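You operate a simulated robot arm through the tools that you are given. There is no shell and no other tool. Be economical: measure what you need, move in short steps, check, and stop when the job is done.

The job below is to be done with a simulated robot arm. You get a single attempt, and the scene is never put back.

Task
Take the red reflector and put it on top of the carton on the top of the island bench.

The check looks at the end state, three seconds after you hand in, the way a careful person would. Anything else that was tipped, shoved, dropped, spilled or broken makes it a failure.

Robot
A 6-joint arm with a two-finger parallel gripper, fixed in place. Base frame: the origin is at the foot of the arm, x ahead of it, y to its left, z up; the work surface is at about z = 0. Lengths are in mm, angles in degrees, forces in N, time in s.
With the tool pointing down near the work surface it reaches from about 160 to 420 mm from the base axis. Its first joint turns from -66.0 to 66.0 degrees. Payload 1.57 kg.
The tool frame sits at the grasp point between the pads (the TCP): z along the fingers, y along the line on which they close. The tips reach 30 mm beyond it. Largest opening 80 mm; finger width 17, thickness 12; the body of the gripper, 40 by 82 mm, starts 80 mm behind the TCP.
Orientation is that of the tool frame in the base frame, as a unit quaternion [x, y, z, w]. With the fingers straight down and closing along the base's y, the tool's x points along the base's -x, its y along +y and its z along -z.

Tools
- The arm moves only by the tool nudge_tool. Its arguments are lists of equal length, an entry for each row: "translation": the shift along the base's x, y, z in cm, a list of three; "spin": the turn about the base's z in degrees. In form: {"translation": [[tx, ty, tz], ...], "spin": [spin, ...]}. A call has 1 to 20 rows; each row shifts and turns the commanded pose from where the row before left it. "hand" is the finger opening in cm, from 0 to 8, set as the call begins (left out, the last holds). A row lasts 0.2 s, in which the tool goes at most 50 mm and 8.6 degrees; a call with a longer step from one row to the next is refused whole, and so is a gripper value outside its range. A pose out of reach is approached as far as the arm can. The call stops where the force on the tool passes 40 N (or 10 N more than at its start, if that is more) or the arm is blocked; 0.2 s more then pass. Each finger travels about 153 mm/s and halts on what it meets, pressing with about 24 N; the grip force reading is that of the motor and also rises with nothing between the fingers. The clock runs only during rows and for 0.2 s after the last one: add rows that do not move to give the fingers time. The reply holds the time, the measured pose of the TCP, the force on the tool along the base axes, the opening and the grip force, in the units named above and with some noise.
- Cameras (640 x 400 px; columns grow to the right, rows downward): "scene" is fixed at [63.6, -337.7, 419]; the picture's right is [0.70, -0.71, 0.00], its down [-0.44, -0.44, -0.78] and it looks along [0.56, 0.55, -0.62] (base axes); focal length 266 px, centre (320, 200). "wrist" rides on the gripper at [72, -7, -122] in the tool frame; the picture's right is [0.09, 1.00, 0.00], its down [-0.84, 0.08, -0.54] and it looks along [-0.54, 0.05, 0.84] (tool axes); focal length 238 px, centre (320, 200). There is no depth. A picture from a camera that has moved, and an enlarged one, comes with that camera's place and axes in the base frame and with its lens.
- capture(camera): a new picture of that camera. It takes no simulated time.
- enlarge(camera, box): a new picture of the part [left, top, right, bottom] of that camera's present view, enlarged. It takes no simulated time.
- finish_job(): hands the job in; it is judged then, once.

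Work in short steps. Places have to be worked out from the pictures, the camera data and where the tool is seen: move nearer, look again, correct. Check each grasp and each placing, and mend what went wrong. You have 90 turns and 46 pictures in all, those below and enlarged ones among them. Open the gripper and draw the arm clear of the work before you hand the job in, unless the task says otherwise; then end with one line.

The tools are called by a JSON object that holds its "op" and its "data". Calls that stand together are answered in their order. nudge_tool: Moves the arm, as the interface text tells. Its arguments: {"type":"object","properties":{"translation":{"type":"array"},"spin":{"type":"array"},"hand":{"type":"number"}},"required":["translation","spin"]} The other tools are called the same way: capture (camera) takes a picture; enlarge (camera, box) takes an enlarged picture of a part of a camera's view; finish_job () hands the job in.

At the start:

```text
t: 0.0
position: [278.7, 27.4, 235.5]
ee_rot: [0.002, 1.0, 0.0, -0.001]
wrist_force: [-0.9, 0.1, 0.2]
gripper_width: 80.2
finger_force: 0.1
```

scene: 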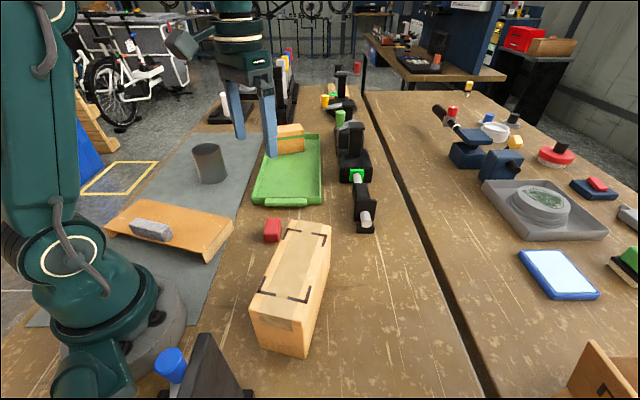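
wrist: 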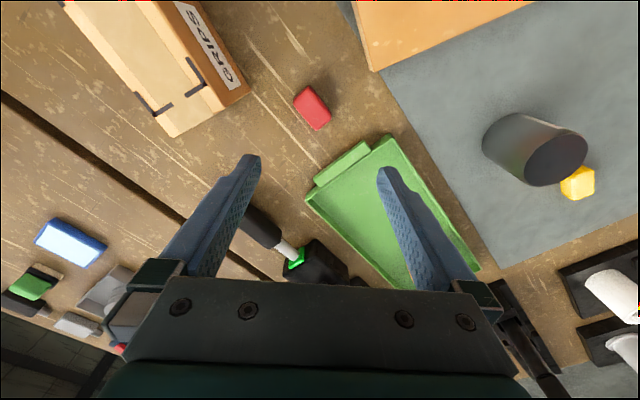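

I'll enlarge the region around the red block and carton, and also check the other candidates on the right.

{"op": "enlarge", "data": {"camera": "scene", "box": [220, 180, 380, 360]}}

{"op": "enlarge", "data": {"camera": "scene", "box": [430, 80, 640, 400]}}

{"op": "enlarge", "data": {"camera": "wrist", "box": [60, 0, 380, 200]}}

```text
2.22 times, centred on (300, 270) of scene
camera zoom: at [63.6, -337.7, 419.0], right [0.7, -0.71, 0.0], down [-0.44, -0.44, -0.78], along [0.56, 0.55, -0.62], focal length 591 px, centre (364, 44)
```

zoom: 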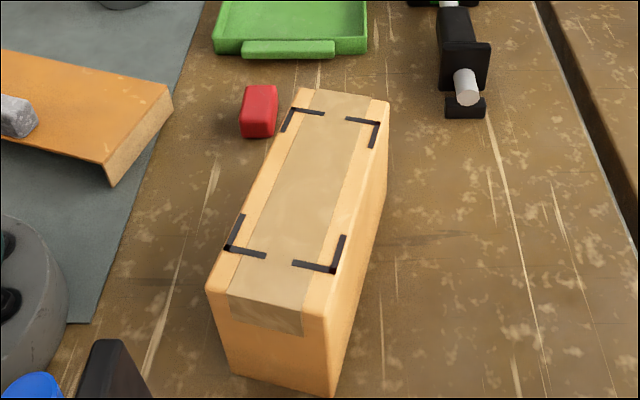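

```text
1.25 times, centred on (535, 240) of scene
camera zoom: at [63.6, -337.7, 419.0], right [0.7, -0.71, 0.0], down [-0.44, -0.44, -0.78], along [0.56, 0.55, -0.62], focal length 332 px, centre (51, 150)
```

zoom: 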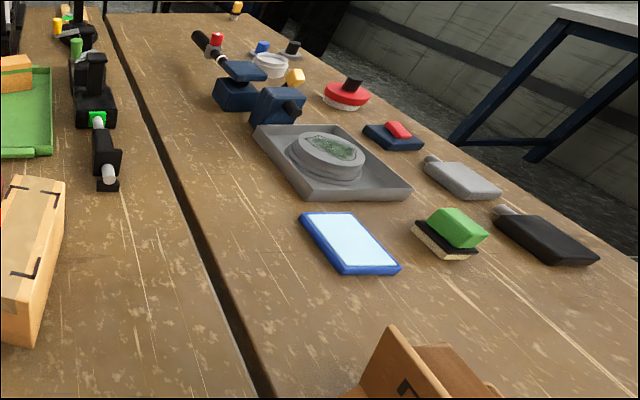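

```text
2.00 times, centred on (220, 100) of wrist
camera zoom: at [207.8, 22.3, 357.4], right [-0.09, 1.0, 0.0], down [0.84, 0.08, 0.54], along [0.54, 0.05, -0.84], focal length 477 px, centre (520, 400)
```

zoom: 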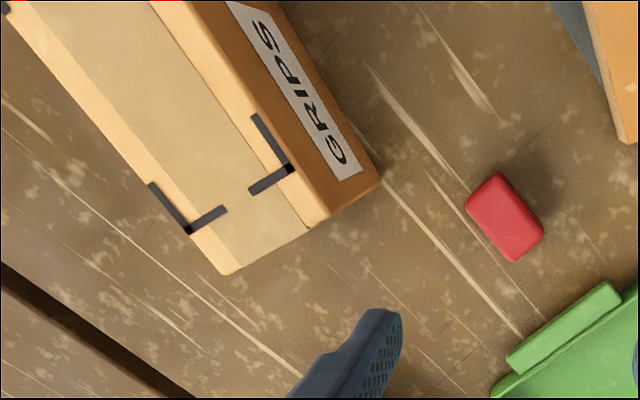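

The small red block near (281, 19) is the reflector. The near carton is the only one in reach: top at about z=120, centred near (212, -144), long axis at about 31°. I'll turn to match the reflector's orientation, descend partway and look again.

{"op": "nudge_tool", "data": {"translation": [[0.0, -0.2, -2], [0, -0.2, -2], [0.1, -0.2, -2], [0.1, -0.2, -2], [0, 0, -2], [0, 0, 0]], "spin": [8, 8, 8, 8, 1, 0], "hand": 5.5}}

{"op": "capture", "data": {"camera": "wrist"}}

{"op": "enlarge", "data": {"camera": "scene", "box": [200, 120, 360, 260]}}

```text
t: 1.4
position: [279.1, 19.7, 134.8]
ee_rot: [-0.284, 0.959, 0.0, 0.0]
wrist_force: [0.8, -0.5, 0.6]
gripper_width: 55.2
finger_force: 0.0
```

```text
40 pictures are left
camera wrist: at [225.1, -24.2, 257.3], right [-0.62, 0.79, 0.0], down [0.66, 0.52, 0.54], along [0.43, 0.34, -0.84], focal length 238 px, centre (320, 200)
```

wrist: 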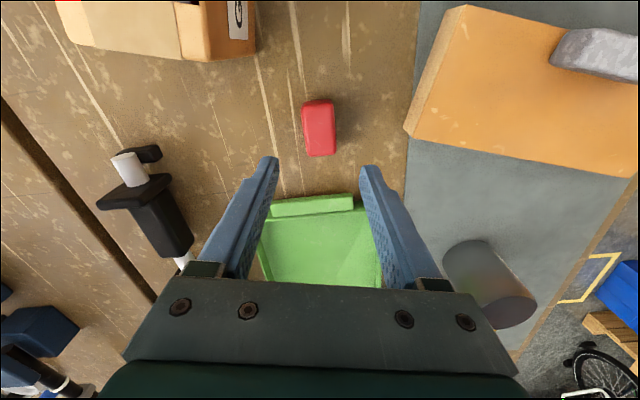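

```text
2.86 times, centred on (280, 190) of scene
camera zoom: at [63.6, -337.7, 419.0], right [0.7, -0.71, 0.0], down [-0.44, -0.44, -0.78], along [0.56, 0.55, -0.62], focal length 760 px, centre (434, 229)
```

zoom: 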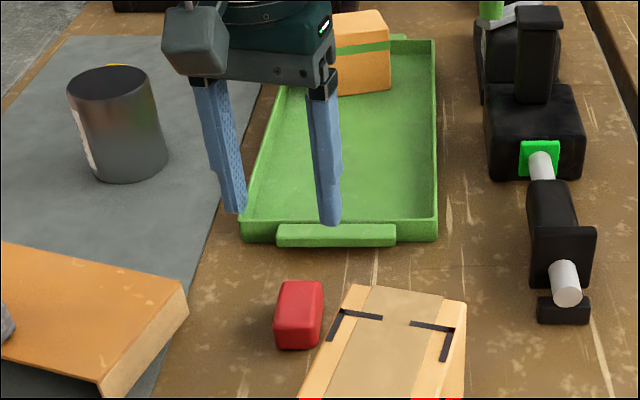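

The reflector sits near (281, 19), about 45×33×25 mm with its long axis at about 42°. I'll turn 9° more, lower to TCP z≈80 and look again.

{"op": "nudge_tool", "data": {"translation": [[0.1, -0.05, -1.8], [0, 0, -1.8], [0, 0, -1.8], [0, 0, 0]], "spin": [5, 4, 0, 0]}}

{"op": "capture", "data": {"camera": "wrist"}}

{"op": "enlarge", "data": {"camera": "scene", "box": [220, 150, 340, 260]}}

```text
t: 2.4
position: [279.5, 20.2, 80.5]
ee_rot: [-0.359, 0.934, 0.001, -0.001]
wrist_force: [0.0, 1.2, -0.3]
gripper_width: 55.1
finger_force: 0.0
```

```text
38 pictures are left
camera wrist: at [232.4, -32.0, 203.4], right [-0.73, 0.68, 0.0], down [0.57, 0.62, 0.54], along [0.37, 0.4, -0.84], focal length 238 px, centre (320, 200)
```

wrist: 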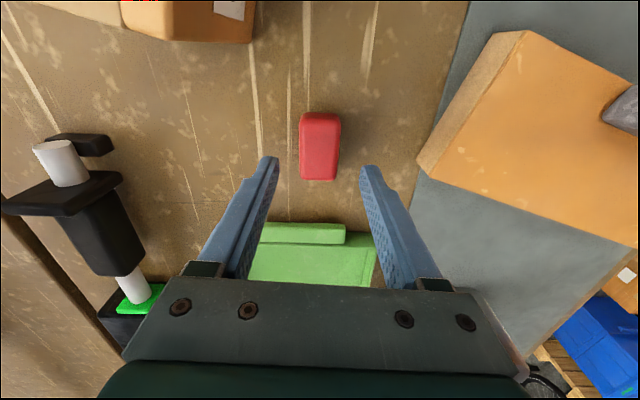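

```text
3.64 times, centred on (280, 205) of scene
camera zoom: at [63.6, -337.7, 419.0], right [0.7, -0.71, 0.0], down [-0.44, -0.44, -0.78], along [0.56, 0.55, -0.62], focal length 967 px, centre (466, 182)
```

zoom: 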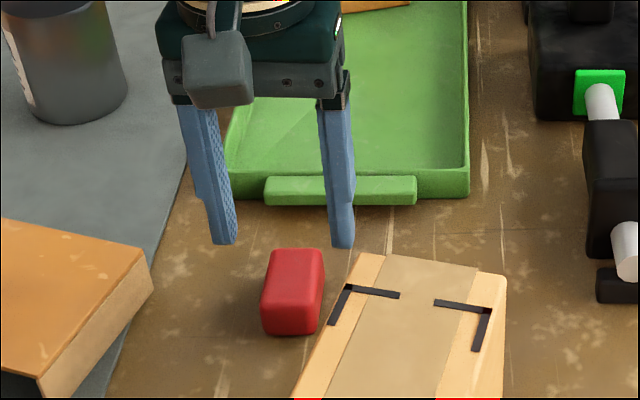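

The fingers are centred over the block at (280, 19.7) and its axis is at about 47°. I'll turn another 5° and descend to TCP z≈34, with the tips about 4 mm above the bench.

{"op": "nudge_tool", "data": {"translation": [[0.05, -0.05, -1.5], [0, 0, -1.5], [0, 0, -1.0], [0, 0, -0.6], [0, 0, 0]], "spin": [5, 0, 0, 0, 0]}}

{"op": "enlarge", "data": {"camera": "scene", "box": [220, 150, 340, 260]}}

{"op": "capture", "data": {"camera": "wrist"}}

```text
t: 3.6
position: [282.0, 18.2, 35.1]
ee_rot: [-0.398, 0.917, 0.0, 0.0]
wrist_force: [-0.1, 0.3, -0.2]
gripper_width: 55.2
finger_force: 0.1
```

```text
3.64 times, centred on (280, 205) of scene
camera zoom: at [63.6, -337.7, 419.0], right [0.7, -0.71, 0.0], down [-0.44, -0.44, -0.78], along [0.56, 0.55, -0.62], focal length 967 px, centre (466, 182)
```

zoom: 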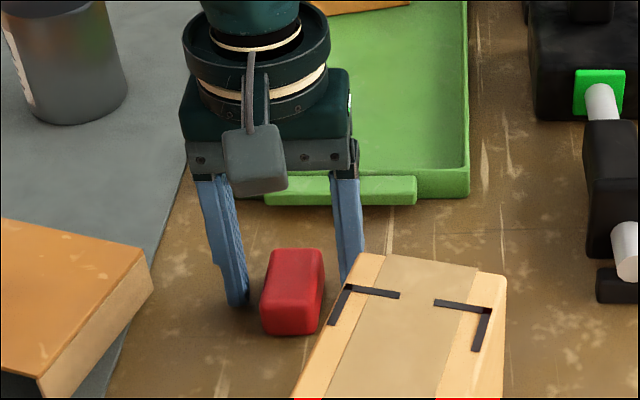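

```text
35 pictures are left
camera wrist: at [238.7, -36.9, 157.2], right [-0.79, 0.61, 0.0], down [0.52, 0.66, 0.54], along [0.33, 0.43, -0.84], focal length 238 px, centre (320, 200)
```

wrist: 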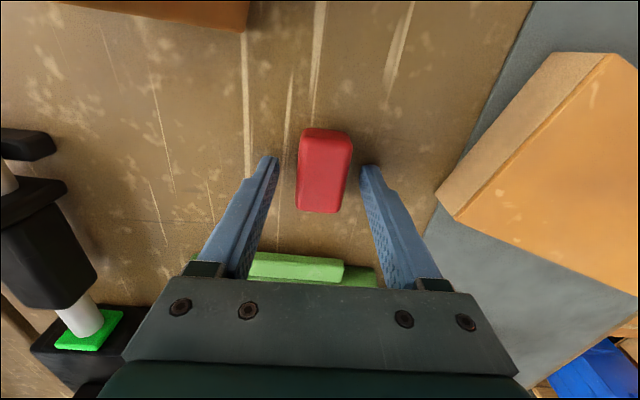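

The block is between the fingers and well aligned, so I'll close.

{"op": "nudge_tool", "data": {"translation": [[-0.1, 0.1, 0], [0, 0, 0], [0, 0, 0]], "spin": [0, 0, 0], "hand": 1.5}}

{"op": "enlarge", "data": {"camera": "scene", "box": [220, 150, 340, 260]}}

```text
t: 4.4
position: [281.3, 19.2, 34.8]
ee_rot: [-0.398, 0.917, 0.0, 0.0]
wrist_force: [-0.2, 0.5, 0.2]
gripper_width: 31.1
finger_force: 23.8
```

```text
3.64 times, centred on (280, 205) of scene
camera zoom: at [63.6, -337.7, 419.0], right [0.7, -0.71, 0.0], down [-0.44, -0.44, -0.78], along [0.56, 0.55, -0.62], focal length 967 px, centre (466, 182)
```

zoom: 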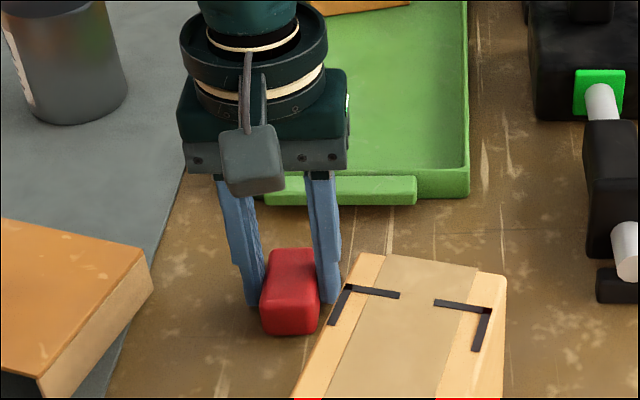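

The grip holds at 31 mm and 24 N. I'll lift straight up, well above the carton's height.

{"op": "nudge_tool", "data": {"translation": [[0, 0, 1.5], [0, 0, 3], [0, 0, 3], [0, 0, 3], [0, 0, 3], [0, 0, 3], [0, 0, 2.5], [0, 0, 0]], "spin": [0, 0, 0, 0, 0, 0, 0, 0]}}

{"op": "capture", "data": {"camera": "wrist"}}

{"op": "capture", "data": {"camera": "scene"}}

```text
t: 6.2
position: [281.4, 19.3, 226.9]
ee_rot: [-0.398, 0.917, 0.001, 0.0]
wrist_force: [0.2, 0.0, -0.2]
gripper_width: 30.9
finger_force: 24.0
```

```text
33 pictures are left
camera wrist: at [237.6, -36.2, 348.9], right [-0.79, 0.61, 0.0], down [0.52, 0.66, 0.54], along [0.33, 0.43, -0.84], focal length 238 px, centre (320, 200)
```

wrist: 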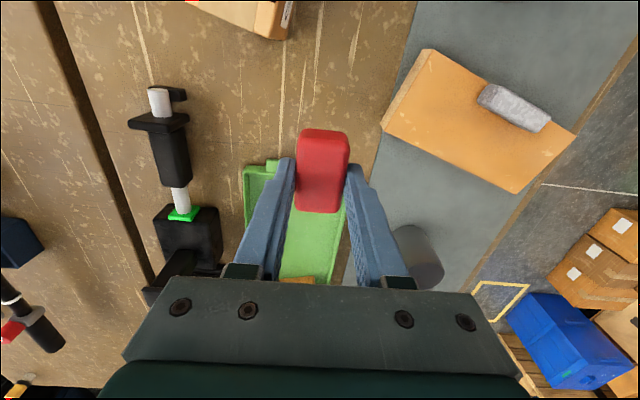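

```text
32 pictures are left
```

scene: 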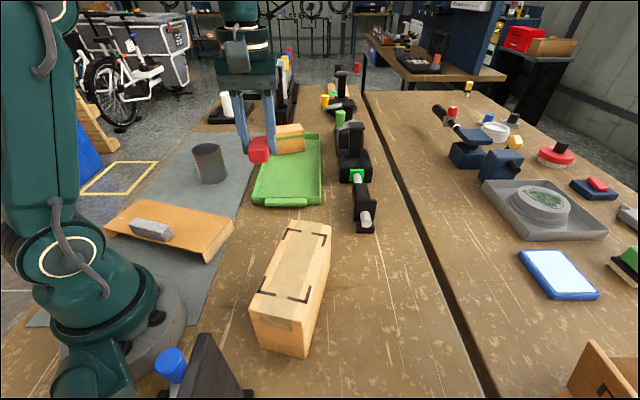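

The reflector is held securely. I'll carry it at this height toward the carton, turning to line up with its long axis, and then look.

{"op": "nudge_tool", "data": {"translation": [[-0.5, -1.2, 0], [-0.9, -2.1, 0], [-0.9, -2.1, 0], [-0.9, -2.1, 0], [-0.9, -2.1, 0], [-0.9, -2.1, 0], [-0.9, -2.1, 0], [-0.5, -1.2, 0], [-0.3, -0.8, 0], [0, 0, 0]], "spin": [-2, -2, -2, -2, -2, -2, -2, -2, 0, 0]}}

{"op": "capture", "data": {"camera": "wrist"}}

{"op": "capture", "data": {"camera": "scene"}}

```text
t: 8.4
position: [214.8, -139.2, 225.3]
ee_rot: [-0.267, 0.964, 0.0, 0.0]
wrist_force: [0.7, -0.4, -0.8]
gripper_width: 30.9
finger_force: 24.0
```

```text
31 pictures are left
camera wrist: at [157.1, -180.8, 347.6], right [-0.59, 0.81, 0.0], down [0.68, 0.5, 0.54], along [0.44, 0.32, -0.84], focal length 238 px, centre (320, 200)
```

wrist: 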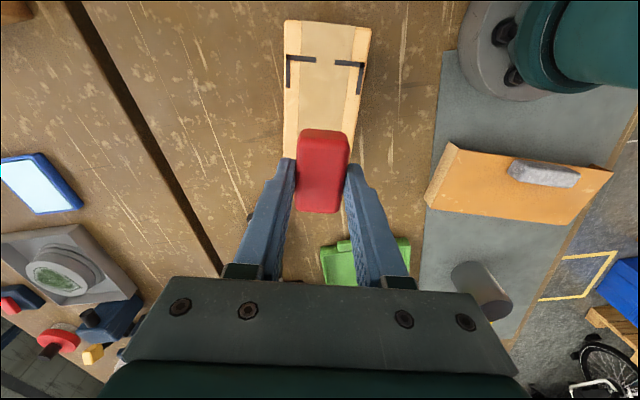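

```text
30 pictures are left
```

scene: 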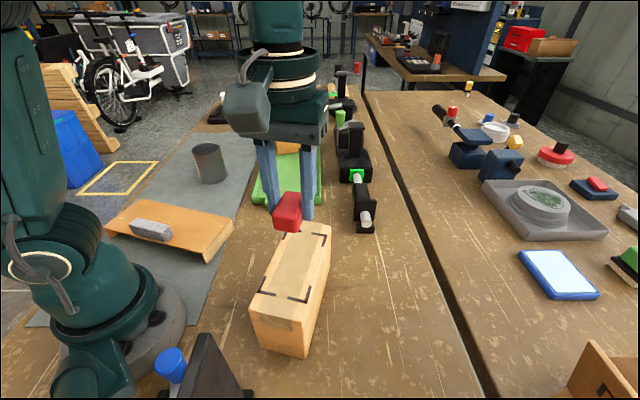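

The block is over the carton's centreline near its middle, with the angle matched to within a degree or two. I'll make a small correction and lower to TCP z≈175, then check the gap.

{"op": "nudge_tool", "data": {"translation": [[-0.2, -0.2, -1.5], [0, 0, -1.5], [0, 0, -1.2], [0, 0, -0.8], [0, 0, 0]], "spin": [0, 0, 0, 0, 0]}}

{"op": "enlarge", "data": {"camera": "scene", "box": [220, 180, 360, 300]}}

{"op": "capture", "data": {"camera": "wrist"}}

```text
t: 9.6
position: [212.4, -140.4, 174.4]
ee_rot: [-0.266, 0.964, 0.0, 0.0]
wrist_force: [0.0, -0.1, -0.4]
gripper_width: 30.9
finger_force: 23.7
```

```text
3.33 times, centred on (290, 240) of scene
camera zoom: at [63.6, -337.7, 419.0], right [0.7, -0.71, 0.0], down [-0.44, -0.44, -0.78], along [0.56, 0.55, -0.62], focal length 886 px, centre (420, 67)
```

zoom: 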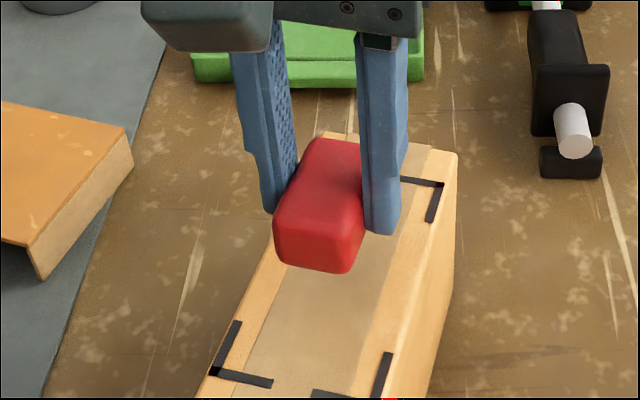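

```text
28 pictures are left
camera wrist: at [154.8, -182.3, 297.1], right [-0.59, 0.81, 0.0], down [0.68, 0.5, 0.54], along [0.44, 0.32, -0.84], focal length 238 px, centre (320, 200)
```

wrist: 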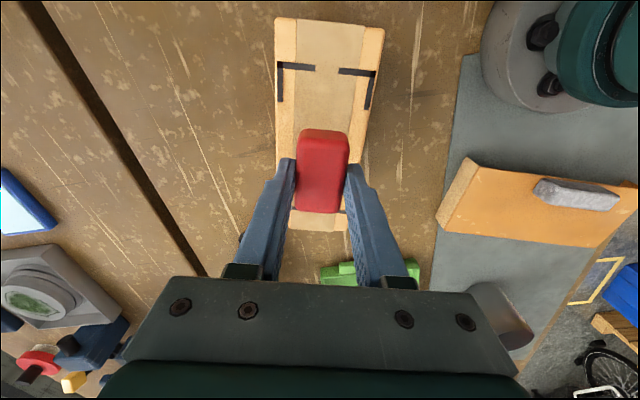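

It's well centred across the width with a gap still below it. I'll lower in small steps and watch the force.

{"op": "nudge_tool", "data": {"translation": [[0, 0, -0.4], [0, 0, -0.3], [0, 0, -0.3], [0, 0, 0]], "spin": [0, 0, 0, 0]}}

{"op": "enlarge", "data": {"camera": "scene", "box": [220, 180, 360, 300]}}

```text
t: 10.6
position: [211.2, -140.1, 165.8]
ee_rot: [-0.266, 0.964, 0.001, 0.0]
wrist_force: [0.8, 0.3, 0.0]
gripper_width: 31.0
finger_force: 23.7
```

```text
3.33 times, centred on (290, 240) of scene
camera zoom: at [63.6, -337.7, 419.0], right [0.7, -0.71, 0.0], down [-0.44, -0.44, -0.78], along [0.56, 0.55, -0.62], focal length 886 px, centre (420, 67)
```

zoom: 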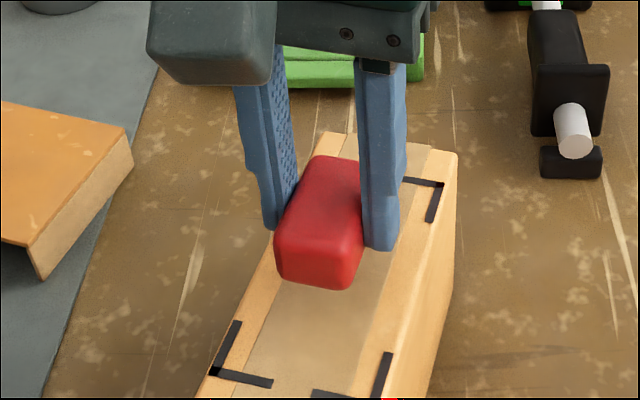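

There's no contact yet. I'll lower another 6 mm.

{"op": "nudge_tool", "data": {"translation": [[0, 0, -0.2], [0, 0, -0.2], [0, 0, -0.2], [0, 0, 0]], "spin": [0, 0, 0, 0]}}

{"op": "enlarge", "data": {"camera": "scene", "box": [220, 180, 360, 300]}}

```text
t: 11.6
position: [210.9, -140.7, 158.6]
ee_rot: [-0.267, 0.964, 0.0, 0.0]
wrist_force: [-0.6, -0.2, -1.4]
gripper_width: 30.8
finger_force: 23.5
```

```text
3.33 times, centred on (290, 240) of scene
camera zoom: at [63.6, -337.7, 419.0], right [0.7, -0.71, 0.0], down [-0.44, -0.44, -0.78], along [0.56, 0.55, -0.62], focal length 886 px, centre (420, 67)
```

zoom: 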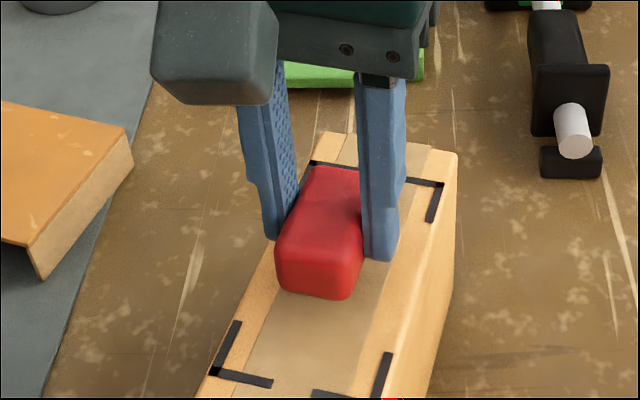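

Still no clear contact. Lowering another 4 mm.

{"op": "nudge_tool", "data": {"translation": [[0, 0, -0.2], [0, 0, -0.2], [0, 0, 0]], "spin": [0, 0, 0]}}

```text
t: 12.4
position: [211.9, -140.1, 155.5]
ee_rot: [-0.266, 0.964, 0.0, 0.0]
wrist_force: [-0.6, 0.0, -1.7]
gripper_width: 31.0
finger_force: 23.7
```

{"op": "nudge_tool", "data": {"translation": [[0, 0, -0.2], [0, 0, -0.2], [0, 0, 0]], "spin": [0, 0, 0]}}

{"op": "enlarge", "data": {"camera": "scene", "box": [220, 180, 360, 300]}}

{"op": "capture", "data": {"camera": "wrist"}}

```text
t: 13.2
position: [211.4, -139.2, 150.8]
ee_rot: [-0.267, 0.964, 0.0, -0.001]
wrist_force: [-0.1, 0.5, 0.5]
gripper_width: 31.0
finger_force: 24.2
```

```text
3.33 times, centred on (290, 240) of scene
camera zoom: at [63.6, -337.7, 419.0], right [0.7, -0.71, 0.0], down [-0.44, -0.44, -0.78], along [0.56, 0.55, -0.62], focal length 886 px, centre (420, 67)
```

zoom: 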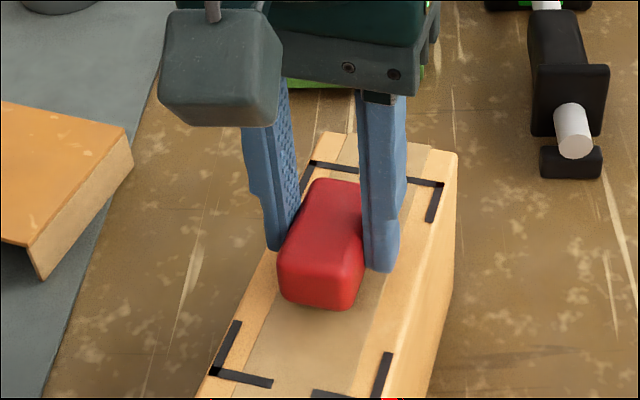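

```text
24 pictures are left
camera wrist: at [154.4, -181.7, 273.6], right [-0.59, 0.81, 0.0], down [0.68, 0.5, 0.54], along [0.44, 0.32, -0.84], focal length 238 px, centre (320, 200)
```

wrist: 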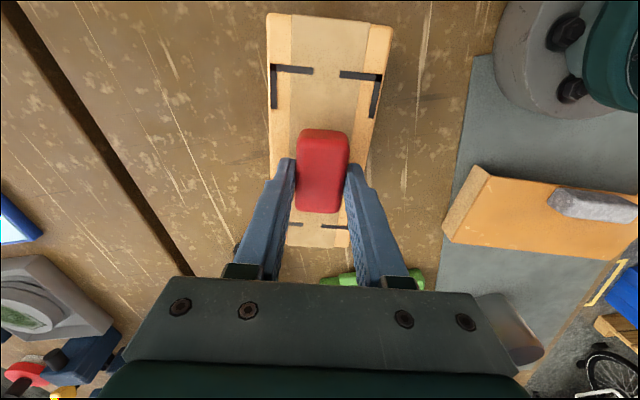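

No contact yet, and the parallax now suggests the carton top is at about z≈105–108, so contact should come near TCP z≈141. I'll keep lowering gently.

{"op": "nudge_tool", "data": {"translation": [[0, 0, -0.2], [0, 0, -0.2], [0, 0, 0]], "spin": [0, 0, 0]}}

```text
t: 14.0
position: [211.4, -140.0, 146.4]
ee_rot: [-0.266, 0.964, 0.0, 0.0]
wrist_force: [-0.2, 0.0, -0.1]
gripper_width: 30.9
finger_force: 23.7
```

Still free at 146.4. Another 3 mm.

{"op": "nudge_tool", "data": {"translation": [[0, 0, -0.15], [0, 0, -0.15], [0, 0, 0]], "spin": [0, 0, 0]}}

{"op": "enlarge", "data": {"camera": "scene", "box": [220, 180, 360, 300]}}

```text
t: 14.8
position: [210.6, -140.9, 145.0]
ee_rot: [-0.267, 0.964, 0.0, 0.0]
wrist_force: [-4.5, 2.4, 19.1]
gripper_width: 31.0
finger_force: 23.9
```

```text
3.33 times, centred on (290, 240) of scene
camera zoom: at [63.5, -337.7, 419.0], right [0.7, -0.71, 0.0], down [-0.44, -0.44, -0.78], along [0.56, 0.55, -0.62], focal length 886 px, centre (420, 67)
```

zoom: 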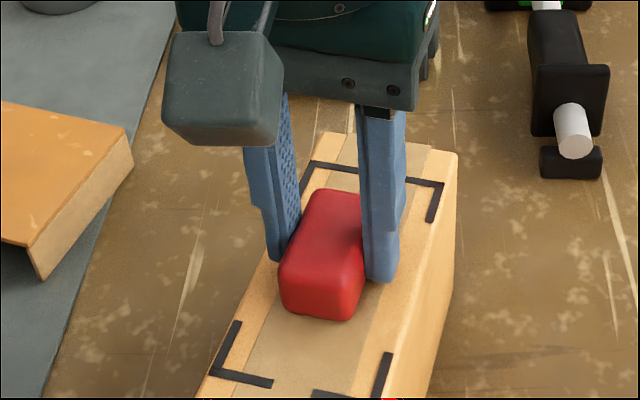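

Contact: 19 N upward at TCP z≈145. The block rests on the carton inside the marked area, so I'll ease up 1 mm and open the fingers.

{"op": "nudge_tool", "data": {"translation": [[0, 0, 0.12], [0, 0, 0]], "spin": [0, 0]}}

{"op": "nudge_tool", "data": {"translation": [[0, 0, 0], [0, 0, 0], [0, 0, 0]], "spin": [0, 0, 0], "hand": 5.2}}

{"op": "enlarge", "data": {"camera": "scene", "box": [220, 180, 360, 300]}}

```text
t: 15.4
position: [211.3, -140.0, 144.5]
ee_rot: [-0.267, 0.964, -0.001, 0.0]
wrist_force: [-0.4, 0.1, -0.7]
gripper_width: 31.1
finger_force: 23.9
```

```text
t: 16.2
position: [211.0, -141.5, 145.1]
ee_rot: [-0.266, 0.964, -0.001, 0.001]
wrist_force: [0.2, 0.9, 0.0]
gripper_width: 52.2
finger_force: 0.1
```

```text
3.33 times, centred on (290, 240) of scene
camera zoom: at [63.6, -337.7, 419.0], right [0.7, -0.71, 0.0], down [-0.44, -0.44, -0.78], along [0.56, 0.55, -0.62], focal length 886 px, centre (420, 67)
```

zoom: 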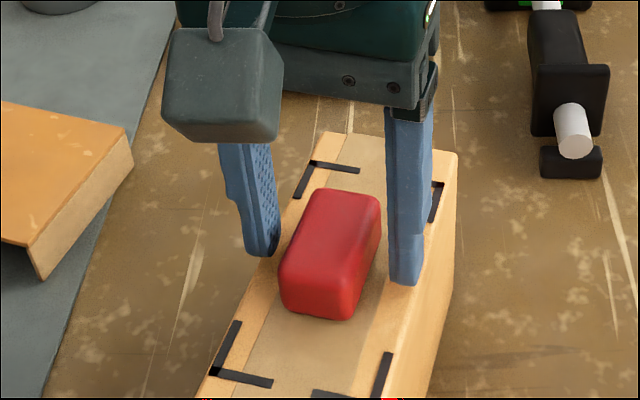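

The block is released and sitting flat. I'll raise the arm straight up and away.

{"op": "nudge_tool", "data": {"translation": [[0, 0, 1], [0, 0, 2], [0, 0, 3], [0, 0, 3], [2, 3, 0], [2, 4, 0], [2, 4, 0], [1, 3, 0], [0, 0, 0]], "spin": [0, 0, 0, 0, 0, 0, 0, 0, 0]}}

{"op": "capture", "data": {"camera": "scene"}}

{"op": "capture", "data": {"camera": "wrist"}}

```text
t: 18.2
position: [282.0, -0.8, 233.9]
ee_rot: [-0.267, 0.964, 0.0, 0.0]
wrist_force: [-0.4, -0.3, -0.5]
gripper_width: 52.0
finger_force: 0.0
```

```text
21 pictures are left
```

scene: 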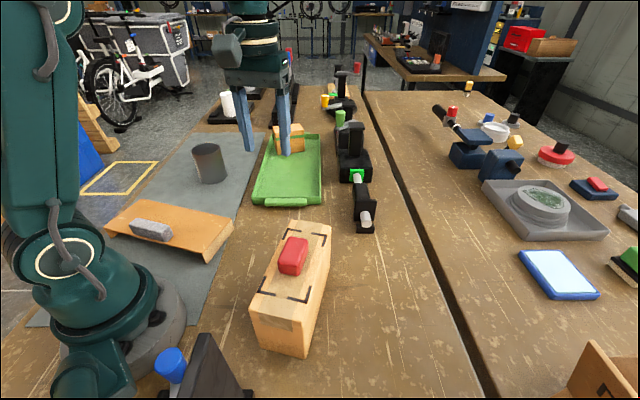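

```text
20 pictures are left
camera wrist: at [225.3, -41.4, 356.5], right [-0.59, 0.81, 0.0], down [0.68, 0.5, 0.54], along [0.44, 0.32, -0.84], focal length 238 px, centre (320, 200)
```

wrist: 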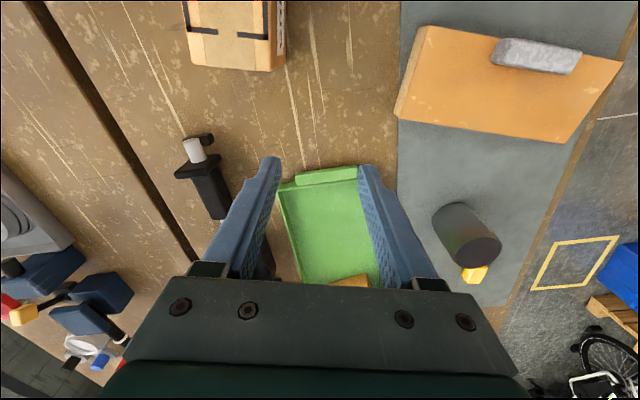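

The reflector is on the carton inside the marks, everything else looks undisturbed, and the arm is clear with the gripper open. I'll hand in.

{"op": "finish_job", "data": {}}

```text
The job is handed in.
```

The red reflector is resting flat on top of the carton, inside the corner marks; the gripper is open, the arm is clear, and nothing else looked disturbed in the last pictures.
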